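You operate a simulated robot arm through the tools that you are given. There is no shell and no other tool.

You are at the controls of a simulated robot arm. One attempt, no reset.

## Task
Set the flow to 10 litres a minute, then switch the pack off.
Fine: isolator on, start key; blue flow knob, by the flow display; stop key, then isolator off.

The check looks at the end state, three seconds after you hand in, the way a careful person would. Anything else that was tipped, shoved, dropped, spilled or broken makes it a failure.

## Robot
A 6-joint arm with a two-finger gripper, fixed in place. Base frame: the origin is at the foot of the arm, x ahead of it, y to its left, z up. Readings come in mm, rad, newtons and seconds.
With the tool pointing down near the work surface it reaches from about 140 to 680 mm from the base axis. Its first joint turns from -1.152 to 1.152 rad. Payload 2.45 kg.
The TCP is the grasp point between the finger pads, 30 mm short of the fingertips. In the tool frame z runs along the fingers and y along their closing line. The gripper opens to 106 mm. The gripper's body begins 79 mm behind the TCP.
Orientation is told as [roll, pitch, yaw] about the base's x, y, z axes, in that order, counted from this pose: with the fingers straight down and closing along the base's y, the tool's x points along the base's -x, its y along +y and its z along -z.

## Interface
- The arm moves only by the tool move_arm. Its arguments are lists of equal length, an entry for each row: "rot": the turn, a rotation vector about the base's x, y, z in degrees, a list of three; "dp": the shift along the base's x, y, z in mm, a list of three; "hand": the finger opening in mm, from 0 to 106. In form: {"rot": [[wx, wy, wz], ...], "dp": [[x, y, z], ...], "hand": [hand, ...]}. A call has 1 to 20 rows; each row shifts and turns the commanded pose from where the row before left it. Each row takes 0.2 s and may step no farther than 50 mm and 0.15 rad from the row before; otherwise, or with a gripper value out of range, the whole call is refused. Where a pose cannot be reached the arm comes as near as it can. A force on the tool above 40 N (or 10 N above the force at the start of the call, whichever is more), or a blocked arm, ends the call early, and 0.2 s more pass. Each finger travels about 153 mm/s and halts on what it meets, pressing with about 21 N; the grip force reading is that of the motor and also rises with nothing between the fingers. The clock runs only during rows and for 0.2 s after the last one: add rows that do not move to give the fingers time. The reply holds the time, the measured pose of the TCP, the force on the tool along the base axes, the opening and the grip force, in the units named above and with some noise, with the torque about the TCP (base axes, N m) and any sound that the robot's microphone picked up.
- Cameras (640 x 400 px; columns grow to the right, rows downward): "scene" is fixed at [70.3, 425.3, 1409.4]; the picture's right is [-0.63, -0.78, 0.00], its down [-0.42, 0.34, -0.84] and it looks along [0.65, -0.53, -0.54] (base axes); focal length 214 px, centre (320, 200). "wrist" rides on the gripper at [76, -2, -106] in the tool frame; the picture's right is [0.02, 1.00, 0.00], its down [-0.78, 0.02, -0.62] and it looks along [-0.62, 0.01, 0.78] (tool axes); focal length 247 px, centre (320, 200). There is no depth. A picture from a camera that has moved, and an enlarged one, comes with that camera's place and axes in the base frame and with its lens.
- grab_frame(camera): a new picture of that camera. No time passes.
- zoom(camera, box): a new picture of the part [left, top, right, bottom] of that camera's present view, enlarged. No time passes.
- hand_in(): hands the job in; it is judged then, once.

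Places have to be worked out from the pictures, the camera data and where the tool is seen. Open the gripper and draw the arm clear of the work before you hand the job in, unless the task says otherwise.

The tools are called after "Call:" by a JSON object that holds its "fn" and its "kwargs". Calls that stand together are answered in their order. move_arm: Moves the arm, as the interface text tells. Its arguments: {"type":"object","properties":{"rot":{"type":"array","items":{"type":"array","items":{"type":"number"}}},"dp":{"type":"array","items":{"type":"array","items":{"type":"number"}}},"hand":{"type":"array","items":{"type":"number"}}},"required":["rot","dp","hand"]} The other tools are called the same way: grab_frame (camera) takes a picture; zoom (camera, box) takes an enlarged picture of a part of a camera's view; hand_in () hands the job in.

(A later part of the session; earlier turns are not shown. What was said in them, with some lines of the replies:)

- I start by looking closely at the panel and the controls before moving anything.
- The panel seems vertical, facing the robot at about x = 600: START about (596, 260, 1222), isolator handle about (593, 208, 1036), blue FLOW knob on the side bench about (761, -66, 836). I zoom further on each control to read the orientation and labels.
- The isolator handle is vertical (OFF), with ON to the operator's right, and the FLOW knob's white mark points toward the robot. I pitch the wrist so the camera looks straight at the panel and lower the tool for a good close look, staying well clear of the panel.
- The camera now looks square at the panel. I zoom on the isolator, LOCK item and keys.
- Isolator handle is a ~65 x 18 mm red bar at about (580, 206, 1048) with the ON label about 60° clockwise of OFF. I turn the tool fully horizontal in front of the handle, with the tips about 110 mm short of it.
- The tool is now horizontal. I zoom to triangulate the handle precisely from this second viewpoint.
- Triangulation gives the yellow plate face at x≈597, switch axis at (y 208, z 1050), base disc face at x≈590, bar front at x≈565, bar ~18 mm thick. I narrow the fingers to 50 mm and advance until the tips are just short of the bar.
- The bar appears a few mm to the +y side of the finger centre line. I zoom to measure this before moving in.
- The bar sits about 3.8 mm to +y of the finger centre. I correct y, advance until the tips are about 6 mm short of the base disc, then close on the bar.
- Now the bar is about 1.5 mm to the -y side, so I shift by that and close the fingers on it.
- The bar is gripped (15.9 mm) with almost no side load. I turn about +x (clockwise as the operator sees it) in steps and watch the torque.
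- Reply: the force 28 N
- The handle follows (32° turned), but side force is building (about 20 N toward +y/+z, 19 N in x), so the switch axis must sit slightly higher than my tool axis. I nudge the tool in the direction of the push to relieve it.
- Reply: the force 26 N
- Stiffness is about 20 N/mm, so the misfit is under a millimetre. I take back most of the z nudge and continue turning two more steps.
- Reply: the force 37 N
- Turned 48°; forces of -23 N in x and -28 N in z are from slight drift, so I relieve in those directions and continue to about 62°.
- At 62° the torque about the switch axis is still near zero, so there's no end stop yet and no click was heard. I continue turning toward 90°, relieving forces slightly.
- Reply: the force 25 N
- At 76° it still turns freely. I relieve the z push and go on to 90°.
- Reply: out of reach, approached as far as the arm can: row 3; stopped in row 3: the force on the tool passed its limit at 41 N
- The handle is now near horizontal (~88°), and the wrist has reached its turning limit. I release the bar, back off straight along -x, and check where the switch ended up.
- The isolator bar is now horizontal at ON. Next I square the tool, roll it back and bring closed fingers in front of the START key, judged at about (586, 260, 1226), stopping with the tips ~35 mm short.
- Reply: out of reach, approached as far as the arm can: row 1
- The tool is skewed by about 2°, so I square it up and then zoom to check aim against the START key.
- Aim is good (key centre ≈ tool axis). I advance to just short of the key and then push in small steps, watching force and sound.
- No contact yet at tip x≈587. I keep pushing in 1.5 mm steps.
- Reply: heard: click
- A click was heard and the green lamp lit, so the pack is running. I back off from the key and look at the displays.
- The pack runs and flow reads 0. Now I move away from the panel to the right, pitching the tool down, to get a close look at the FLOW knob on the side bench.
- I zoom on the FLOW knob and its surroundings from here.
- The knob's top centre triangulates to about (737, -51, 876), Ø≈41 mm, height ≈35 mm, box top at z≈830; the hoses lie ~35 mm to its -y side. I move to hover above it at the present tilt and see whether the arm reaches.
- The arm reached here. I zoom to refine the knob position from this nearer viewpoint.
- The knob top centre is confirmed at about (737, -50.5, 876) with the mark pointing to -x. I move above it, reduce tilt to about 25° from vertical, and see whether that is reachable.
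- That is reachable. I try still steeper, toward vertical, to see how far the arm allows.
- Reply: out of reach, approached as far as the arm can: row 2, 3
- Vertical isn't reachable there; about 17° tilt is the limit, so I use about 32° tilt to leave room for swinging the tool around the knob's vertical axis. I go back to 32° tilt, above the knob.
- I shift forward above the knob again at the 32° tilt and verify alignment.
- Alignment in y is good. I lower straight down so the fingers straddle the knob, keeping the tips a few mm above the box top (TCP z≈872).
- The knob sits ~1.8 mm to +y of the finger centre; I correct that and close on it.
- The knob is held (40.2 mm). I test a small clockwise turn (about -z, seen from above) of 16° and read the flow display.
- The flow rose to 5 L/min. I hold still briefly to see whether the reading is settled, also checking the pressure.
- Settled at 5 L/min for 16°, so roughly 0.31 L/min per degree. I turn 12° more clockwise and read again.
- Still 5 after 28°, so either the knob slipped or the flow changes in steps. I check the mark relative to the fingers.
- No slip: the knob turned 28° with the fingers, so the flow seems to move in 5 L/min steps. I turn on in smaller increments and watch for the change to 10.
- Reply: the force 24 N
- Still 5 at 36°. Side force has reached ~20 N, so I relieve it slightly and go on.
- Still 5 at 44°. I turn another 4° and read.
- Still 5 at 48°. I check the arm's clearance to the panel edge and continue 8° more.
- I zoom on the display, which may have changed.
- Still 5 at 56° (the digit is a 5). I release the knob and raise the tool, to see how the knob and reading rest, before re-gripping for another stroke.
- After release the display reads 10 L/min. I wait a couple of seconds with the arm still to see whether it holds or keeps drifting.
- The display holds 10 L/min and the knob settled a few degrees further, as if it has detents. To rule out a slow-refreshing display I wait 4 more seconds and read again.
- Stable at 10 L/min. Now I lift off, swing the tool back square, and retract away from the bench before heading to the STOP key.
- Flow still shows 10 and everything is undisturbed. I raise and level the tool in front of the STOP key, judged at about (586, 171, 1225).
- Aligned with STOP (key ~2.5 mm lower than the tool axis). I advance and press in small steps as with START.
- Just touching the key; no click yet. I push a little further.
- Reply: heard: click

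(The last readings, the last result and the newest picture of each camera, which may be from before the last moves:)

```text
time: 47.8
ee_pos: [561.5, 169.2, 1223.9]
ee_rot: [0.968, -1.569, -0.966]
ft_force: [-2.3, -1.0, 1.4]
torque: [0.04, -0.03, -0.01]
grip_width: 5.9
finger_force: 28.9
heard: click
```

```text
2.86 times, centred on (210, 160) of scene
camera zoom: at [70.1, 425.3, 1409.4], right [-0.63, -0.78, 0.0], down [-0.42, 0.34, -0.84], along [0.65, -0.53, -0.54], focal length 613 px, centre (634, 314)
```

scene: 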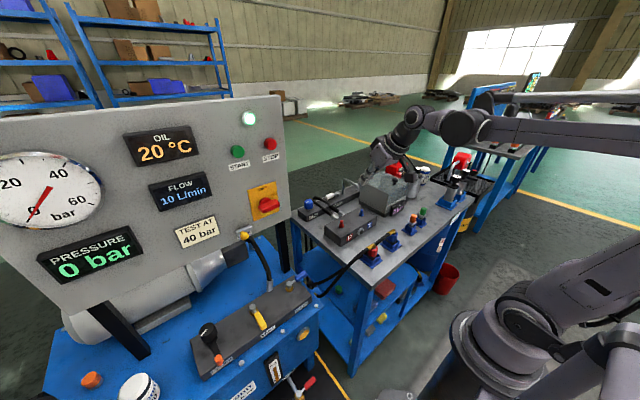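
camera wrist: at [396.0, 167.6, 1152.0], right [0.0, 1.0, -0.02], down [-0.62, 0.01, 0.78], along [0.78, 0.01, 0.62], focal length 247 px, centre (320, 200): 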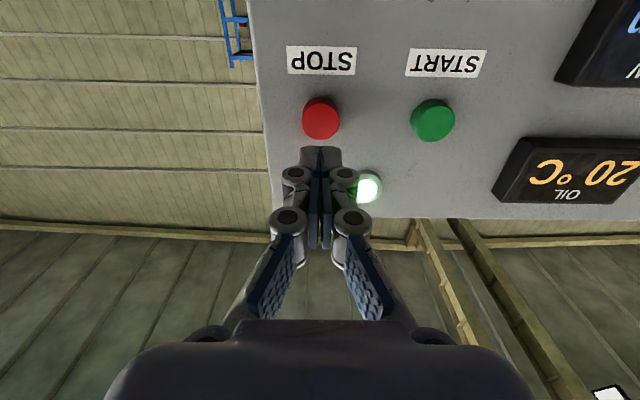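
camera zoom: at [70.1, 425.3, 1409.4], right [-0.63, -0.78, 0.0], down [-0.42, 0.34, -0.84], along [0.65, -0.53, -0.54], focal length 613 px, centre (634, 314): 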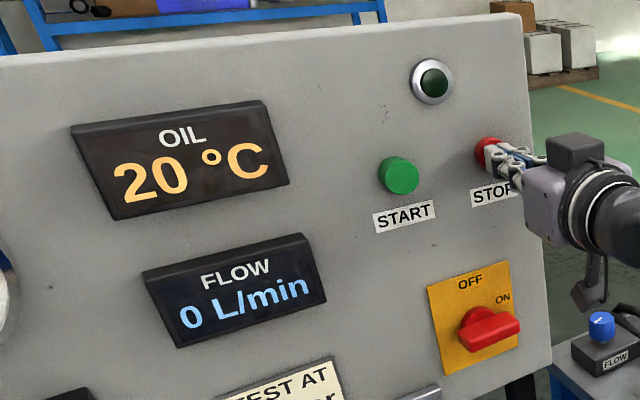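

Click, lamp off, flow 0: the pack is stopped. I back off, then move in front of the isolator while rolling the tool about 82° so the fingers will straddle the horizontal bar.

Call:
{"fn": "move_arm", "kwargs": {"rot": [[0, 0, 0], [0, 0, 0], [8.2, 0, 0], [8.2, 0, 0], [8.2, 0, 0], [8.2, 0, 0], [8.2, 0, 0], [8.2, 0, 0], [8.2, 0, 0], [8.2, 0, 0], [8.2, 0, 0], [8.2, 0, 0], [0, 0, 0]], "dp": [[-30, 0, 0], [-45, 0, 0], [0, 4.1, -17.4], [0, 4.1, -17.4], [0, 4.1, -17.4], [0, 4.1, -17.4], [0, 4.1, -17.4], [0, 4.1, -17.4], [0, 4.1, -17.4], [0, 4.1, -17.4], [0, 4.1, -17.4], [0, 4.1, -17.4], [0, 0, 0]], "hand": [0, 0, 0, 10, 20, 30, 40, 50, 50, 50, 50, 50, 50]}}

Call:
{"fn": "grab_frame", "kwargs": {"camera": "wrist"}}

Call:
{"fn": "zoom", "kwargs": {"camera": "wrist", "box": [230, 40, 430, 200]}}

Call:
{"fn": "grab_frame", "kwargs": {"camera": "scene"}}

```text
time: 50.5
ee_pos: [486.4, 208.6, 1050.7]
ee_rot: [1.574, -0.135, -1.569]
ft_force: [0.6, -0.9, -0.5]
torque: [0.0, 0.0, 0.0]
grip_width: 49.9
finger_force: 0.0
```

```text
taken
camera wrist: at [380.2, 284.0, 1037.8], right [0.0, 0.16, 0.99], down [-0.62, -0.77, 0.12], along [0.78, -0.61, 0.1], focal length 247 px, centre (320, 200)
```

wrist: 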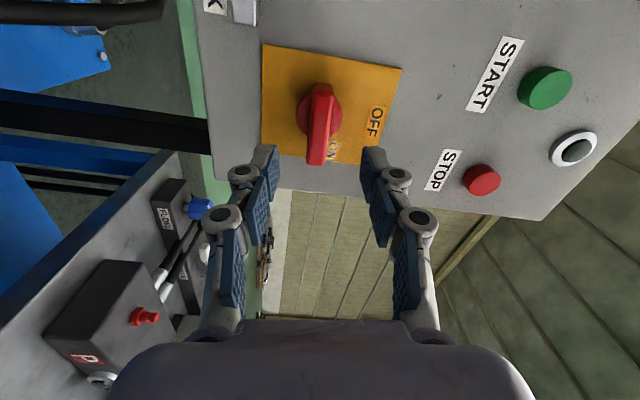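

```text
2.50 times, centred on (330, 120) of wrist
camera zoom: at [380.2, 284.0, 1037.8], right [0.0, 0.16, 0.99], down [-0.62, -0.77, 0.12], along [0.78, -0.61, 0.1], focal length 617 px, centre (295, 400)
```

zoom: 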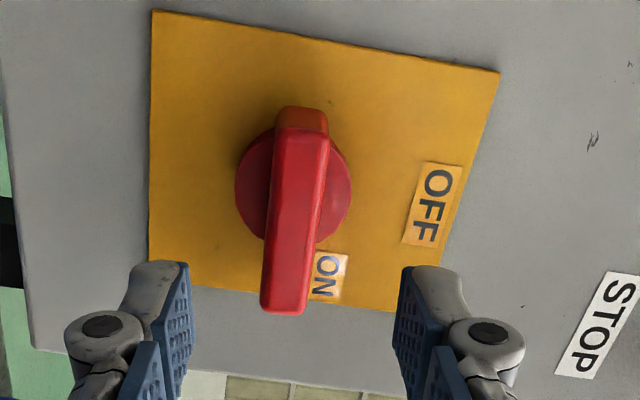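

```text
taken
```

scene: 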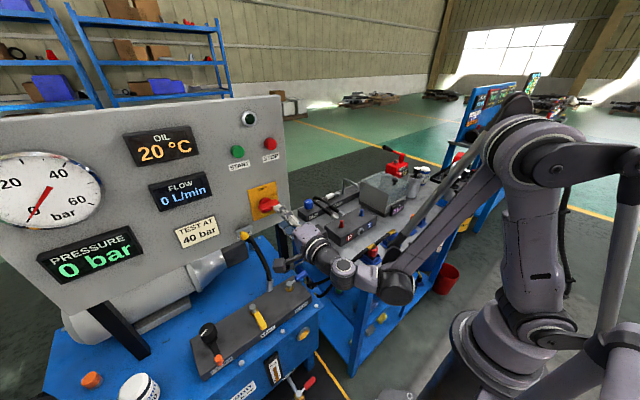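

Alignment with the bar is within a millimetre. I advance 67 mm so the tips stop ~6 mm short of the disc, and check.

Call:
{"fn": "move_arm", "kwargs": {"rot": [[0, 0, 0], [0, 0, 0], [0, 0, 0], [0, 0, 0]], "dp": [[25, 0, 0], [20, 0.3, 0], [12, 0.3, 0], [10, 0, 0]], "hand": [50, 50, 50, 50]}}

Call:
{"fn": "zoom", "kwargs": {"camera": "wrist", "box": [230, 80, 410, 220]}}

```text
time: 51.5
ee_pos: [554.4, 210.7, 1051.3]
ee_rot: [1.574, -0.139, -1.568]
ft_force: [-0.2, 0.7, 0.1]
torque: [-0.01, 0.01, -0.01]
grip_width: 50.1
finger_force: 0.1
```

```text
2.86 times, centred on (320, 150) of wrist
camera zoom: at [448.4, 286.3, 1038.3], right [0.0, 0.16, 0.99], down [-0.62, -0.77, 0.12], along [0.78, -0.61, 0.1], focal length 706 px, centre (320, 343)
```

zoom: 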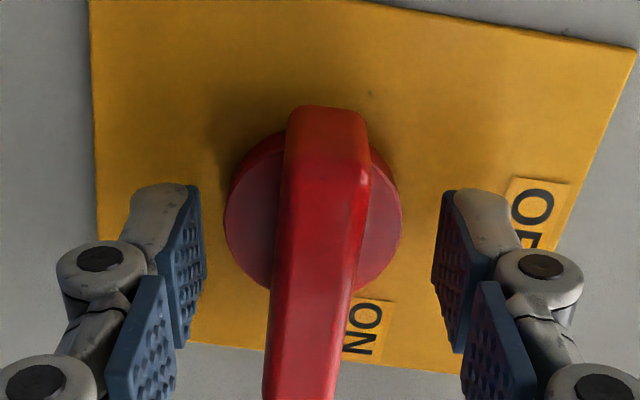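

The switch axis is ~1.8 mm below my tool axis; I correct that and close on the bar.

Call:
{"fn": "move_arm", "kwargs": {"rot": [[0, 0, 0], [0, 0, 0], [0, 0, 0], [0, 0, 0]], "dp": [[0, -0.3, -1.7], [0, 0, 0], [0, 0, 0], [0, 0, 0]], "hand": [40, 25, 10, 10]}}

Call:
{"fn": "zoom", "kwargs": {"camera": "wrist", "box": [230, 80, 410, 220]}}

```text
time: 52.5
ee_pos: [555.1, 212.9, 1049.9]
ee_rot: [1.573, -0.14, -1.568]
ft_force: [2.6, 4.4, 9.6]
torque: [-0.05, -0.23, 0.15]
grip_width: 17.2
finger_force: 5.2
```

```text
2.86 times, centred on (320, 150) of wrist
camera zoom: at [448.1, 286.6, 1035.8], right [0.0, 0.16, 0.99], down [-0.62, -0.78, 0.12], along [0.78, -0.61, 0.1], focal length 706 px, centre (320, 343)
```

zoom: 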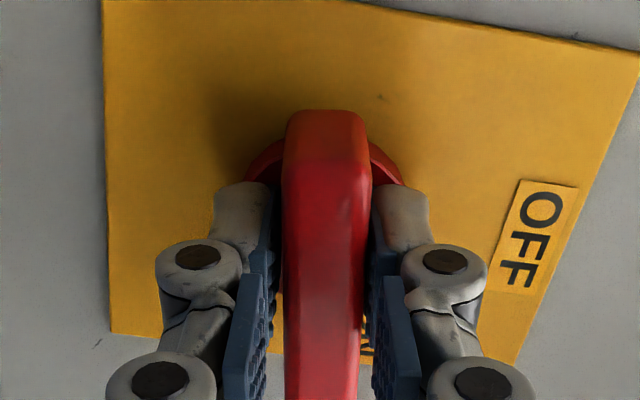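

The bar is held and follows the fingers. I turn it back counter-clockwise (about -x) toward OFF in steps, watching the forces.

Call:
{"fn": "move_arm", "kwargs": {"rot": [[0, 0, 0], [-7, 0, 0], [-7, 0, 0], [-7, 0, 0]], "dp": [[0, 0, 0.3], [0, 0, 0], [0, 0, 0], [0, 0, 0]], "hand": [10, 10, 10, 10]}}

```text
time: 53.5
ee_pos: [553.7, 211.9, 1048.9]
ee_rot: [1.572, -0.509, -1.568]
ft_force: [3.9, 5.2, 9.3]
torque: [-0.01, -0.25, 0.14]
grip_width: 17.0
finger_force: 5.2
```

Forces are low. I check that the bar is really following.

Call:
{"fn": "zoom", "kwargs": {"camera": "wrist", "box": [230, 80, 410, 220]}}

Call:
{"fn": "zoom", "kwargs": {"camera": "scene", "box": [225, 150, 325, 250]}}

```text
2.86 times, centred on (320, 150) of wrist
camera zoom: at [447.1, 276.2, 1009.5], right [0.0, 0.5, 0.86], down [-0.62, -0.68, 0.39], along [0.78, -0.53, 0.31], focal length 706 px, centre (320, 343)
```

zoom: 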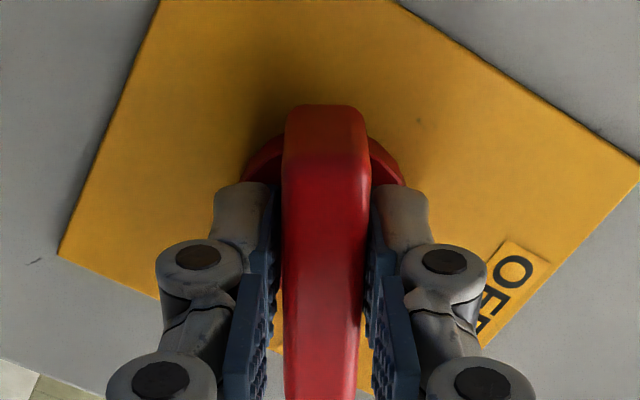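

```text
4.00 times, centred on (275, 200) of scene
camera zoom: at [70.2, 425.4, 1409.4], right [-0.63, -0.78, 0.0], down [-0.42, 0.34, -0.84], along [0.65, -0.53, -0.54], focal length 858 px, centre (500, 200)
```

zoom: 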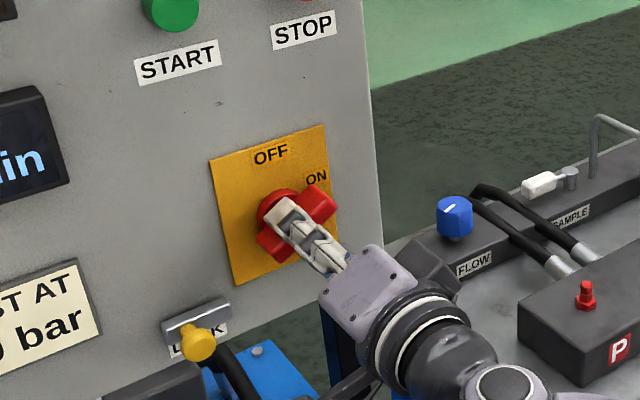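

The bar follows (now at about 61°). I continue turning toward vertical.

Call:
{"fn": "move_arm", "kwargs": {"rot": [[-7.5, 0, 0], [-7.5, 0, 0], [-7.5, 0, 0], [-7.5, 0, 0]], "dp": [[0, 0, 0], [0, 0, 0], [0, 0, 0], [0, 0, 0]], "hand": [10, 10, 10, 10]}}

```text
time: 54.5
ee_pos: [552.9, 211.3, 1049.1]
ee_rot: [1.573, -1.032, -1.569]
ft_force: [-1.4, 3.0, 1.1]
torque: [-0.04, -0.73, -0.5]
grip_width: 15.9
finger_force: 41.4
```

Now at about 31° with low forces. I continue to vertical.

Call:
{"fn": "move_arm", "kwargs": {"rot": [[-7.8, 0, 0], [-7.8, 0, 0], [-7.8, 0, 0]], "dp": [[0, 0, 0], [0, 0, 0], [0, 0, 0]], "hand": [10, 10, 10]}}

Call:
{"fn": "zoom", "kwargs": {"camera": "wrist", "box": [230, 80, 410, 220]}}

```text
time: 55.4
ee_pos: [553.6, 211.3, 1049.7]
ee_rot: [1.561, -1.439, -1.561]
ft_force: [3.2, 3.9, -1.7]
torque: [0.01, 1.24, 0.28]
grip_width: 15.8
finger_force: 41.9
```

```text
2.86 times, centred on (320, 150) of wrist
camera zoom: at [447.0, 218.1, 972.4], right [0.0, 0.99, 0.11], down [-0.62, -0.09, 0.78], along [0.78, -0.07, 0.62], focal length 706 px, centre (320, 343)
```

zoom: 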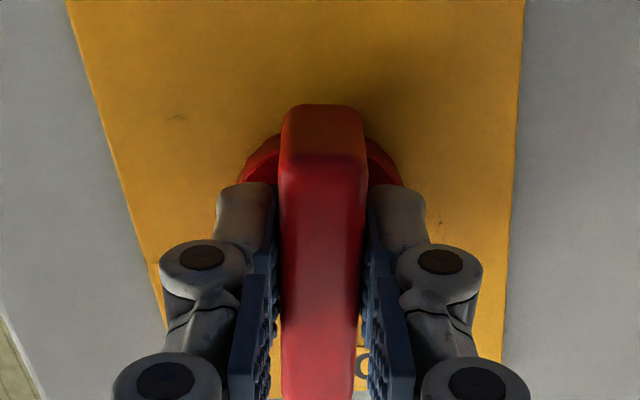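

About 7.5° remains. I finish the turn to vertical, then a degree more to seat it in OFF.

Call:
{"fn": "move_arm", "kwargs": {"rot": [[-4, 0, 0], [-3.6, 0, 0], [-1.2, 0, 0]], "dp": [[0, 0, 0], [0, 0, 0], [0, 0, 0]], "hand": [10, 10, 10]}}

Call:
{"fn": "zoom", "kwargs": {"camera": "wrist", "box": [230, 80, 410, 220]}}

```text
time: 56.1
ee_pos: [554.5, 209.9, 1048.4]
ee_rot: [-1.595, -1.55, 1.597]
ft_force: [4.4, 2.0, 15.1]
torque: [0.75, -0.45, 0.08]
grip_width: 15.8
finger_force: 42.0
```

```text
2.86 times, centred on (320, 150) of wrist
camera zoom: at [447.2, 206.5, 971.7], right [0.0, 1.0, -0.04], down [-0.62, 0.03, 0.78], along [0.78, 0.03, 0.62], focal length 706 px, centre (320, 343)
```

zoom: 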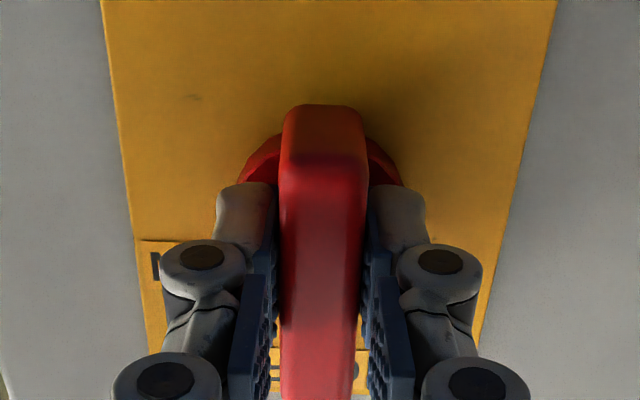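

Torque about the axis rose to 0.75 N·m, so the switch is against its OFF stop. I open the fingers, back straight off, and inspect.

Call:
{"fn": "move_arm", "kwargs": {"rot": [[0, 0, 0], [0, 0, 0], [0, 0, 0], [0, 0, 0], [0, 0, 0], [0, 0, 0]], "dp": [[0, 0, 0], [0, 0, 0], [-20, 0, 0], [-30, 0, 0], [-40, 0, 0], [-40, 0, 0]], "hand": [35, 50, 50, 50, 60, 80]}}

Call:
{"fn": "grab_frame", "kwargs": {"camera": "wrist"}}

Call:
{"fn": "grab_frame", "kwargs": {"camera": "scene"}}

Call:
{"fn": "zoom", "kwargs": {"camera": "scene", "box": [100, 90, 340, 260]}}

```text
time: 57.5
ee_pos: [426.4, 213.2, 1048.6]
ee_rot: [-1.536, -1.551, 1.534]
ft_force: [-0.9, -0.1, 0.3]
torque: [0.02, -0.04, -0.02]
grip_width: 80.1
finger_force: 0.1
```

```text
taken
camera wrist: at [319.6, 209.9, 971.5], right [0.0, 1.0, -0.04], down [-0.62, 0.03, 0.78], along [0.78, 0.03, 0.62], focal length 247 px, centre (320, 200)
```

wrist: 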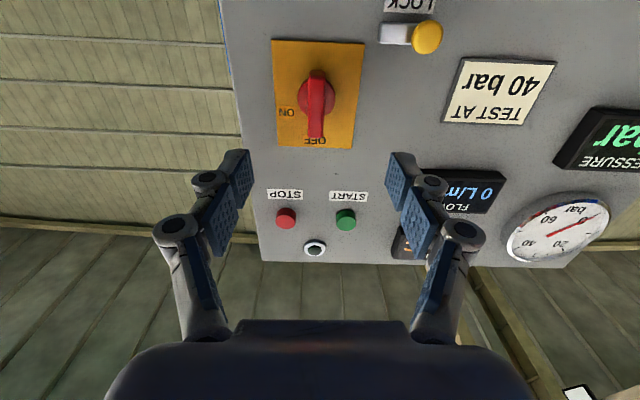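

```text
taken
```

scene: 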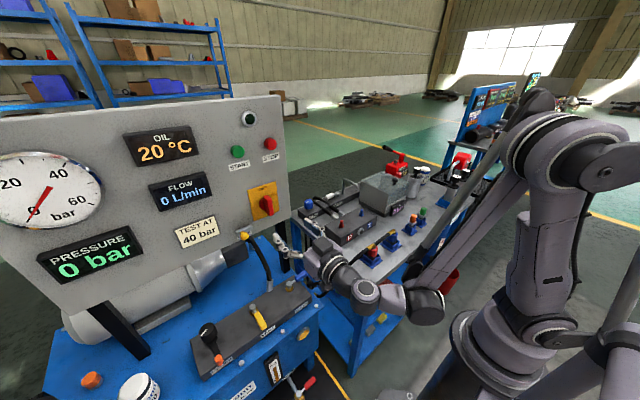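

```text
2.35 times, centred on (220, 175) of scene
camera zoom: at [70.3, 425.3, 1409.4], right [-0.63, -0.78, 0.0], down [-0.42, 0.34, -0.84], along [0.65, -0.53, -0.54], focal length 505 px, centre (555, 259)
```

zoom: 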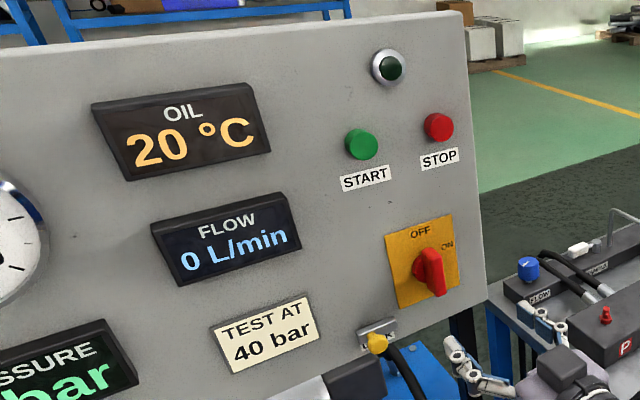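

The bar is vertical at OFF, lamp dark, flow 0. I verify the isolator angle and the knob's mark once more.

Call:
{"fn": "zoom", "kwargs": {"camera": "wrist", "box": [260, 30, 380, 160]}}

Call:
{"fn": "zoom", "kwargs": {"camera": "scene", "box": [290, 185, 350, 225]}}

Call:
{"fn": "zoom", "kwargs": {"camera": "scene", "box": [280, 140, 500, 300]}}

```text
3.08 times, centred on (320, 95) of wrist
camera zoom: at [319.6, 209.9, 971.5], right [0.0, 1.0, -0.04], down [-0.62, 0.03, 0.78], along [0.78, 0.03, 0.62], focal length 760 px, centre (320, 523)
```

zoom: 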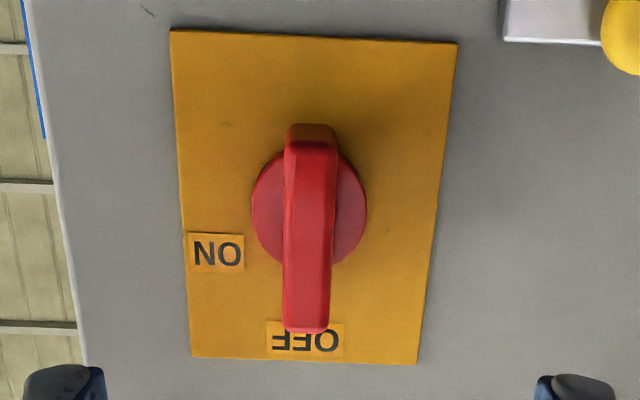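

```text
10.00 times, centred on (320, 205) of scene
camera zoom: at [70.3, 425.3, 1409.4], right [-0.63, -0.78, 0.0], down [-0.42, 0.34, -0.84], along [0.65, -0.53, -0.54], focal length 2145 px, centre (320, 150)
```

zoom: 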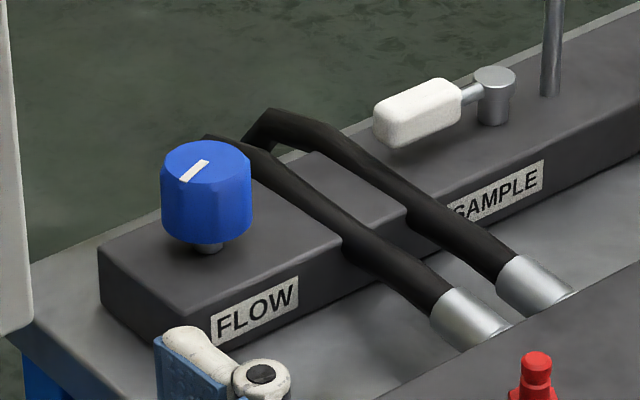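

```text
2.50 times, centred on (390, 220) of scene
camera zoom: at [70.3, 425.3, 1409.4], right [-0.63, -0.78, 0.0], down [-0.42, 0.34, -0.84], along [0.65, -0.53, -0.54], focal length 536 px, centre (145, 150)
```

zoom: 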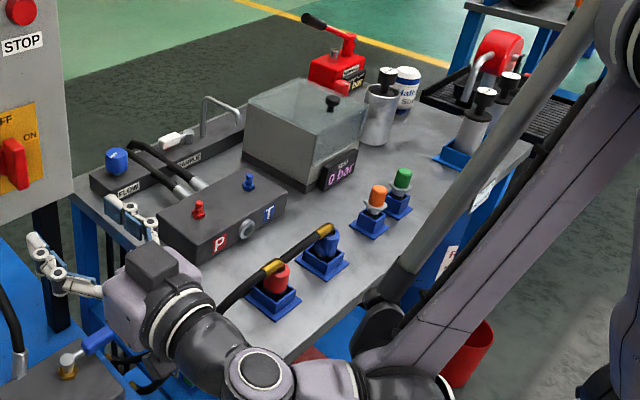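

Isolator is at OFF, the knob mark unchanged, nothing disturbed. I open the gripper fully and draw the arm back and up, clear of everything.

Call:
{"fn": "move_arm", "kwargs": {"rot": [[0, 7.6, 0], [0, 7.6, 0], [0, 7.6, 0], [0, 7.6, 0], [0, 7.6, 0], [0, 7.4, 0], [0, 7.4, 0]], "dp": [[-18, -5, 18], [-18, -5, 18], [-18, -10, 20], [-18, -10, 20], [-18, -10, 20], [0, -10, 30], [0, -10, 30]], "hand": [90, 106, 106, 106, 106, 106, 106]}}

Call:
{"fn": "grab_frame", "kwargs": {"camera": "scene"}}

Call:
{"fn": "grab_frame", "kwargs": {"camera": "wrist"}}

```text
time: 59.1
ee_pos: [333.0, 148.9, 1205.8]
ee_rot: [-0.011, -0.645, 0.025]
ft_force: [0.0, -0.2, -1.3]
torque: [-0.01, -0.02, 0.0]
grip_width: 105.9
finger_force: 0.0
```

```text
taken
```

scene: 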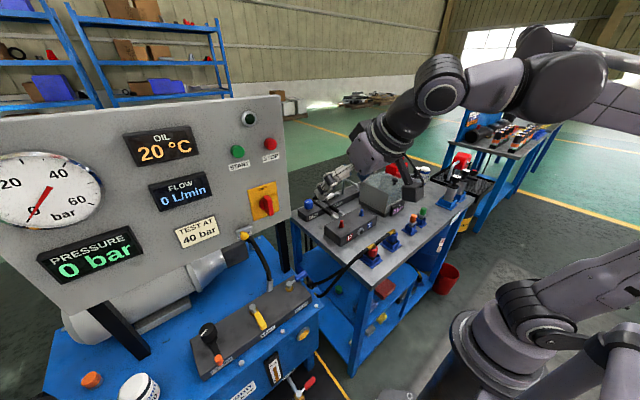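

```text
taken
camera wrist: at [207.5, 145.3, 1243.9], right [-0.04, 1.0, -0.02], down [0.25, 0.03, 0.97], along [0.97, 0.03, -0.25], focal length 247 px, centre (320, 200)
```

wrist: 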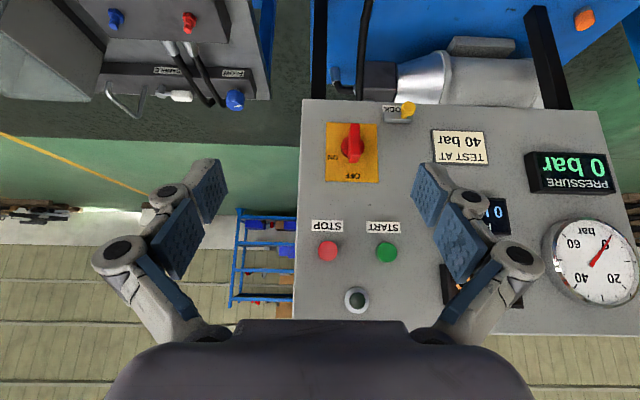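

The arm is clear with the gripper open. The flow was set to a steady 10 L/min, the pack was stopped (lamp off, 0 L/min) and the isolator is at OFF, so I hand the job in.

Call:
{"fn": "hand_in", "kwargs": {}}

```text
The job is handed in.
```

I set the flow to 10 L/min and switched the pack off. The job is handed in, but the hand-in gave no verdict.

- **Start:** I turned the isolator to ON and pressed the start key. It clicked and the green lamp lit.
- **Flow:** I turned the blue flow knob about 60° clockwise. The display showed 5 L/min while the knob was gripped, then 10 once I let go. It held 10 for over six seconds and still read 10 when I pressed stop.
- **Stop:** I pressed the stop key. It clicked, the lamp went out and the flow dropped to 0.
- **Isolator off:** I turned the isolator back until it met its OFF stop. Afterwards the bar was vertical and the knob mark had not moved.

I saw nothing knocked or shifted in the last pictures. The arm is drawn back with the gripper fully open.
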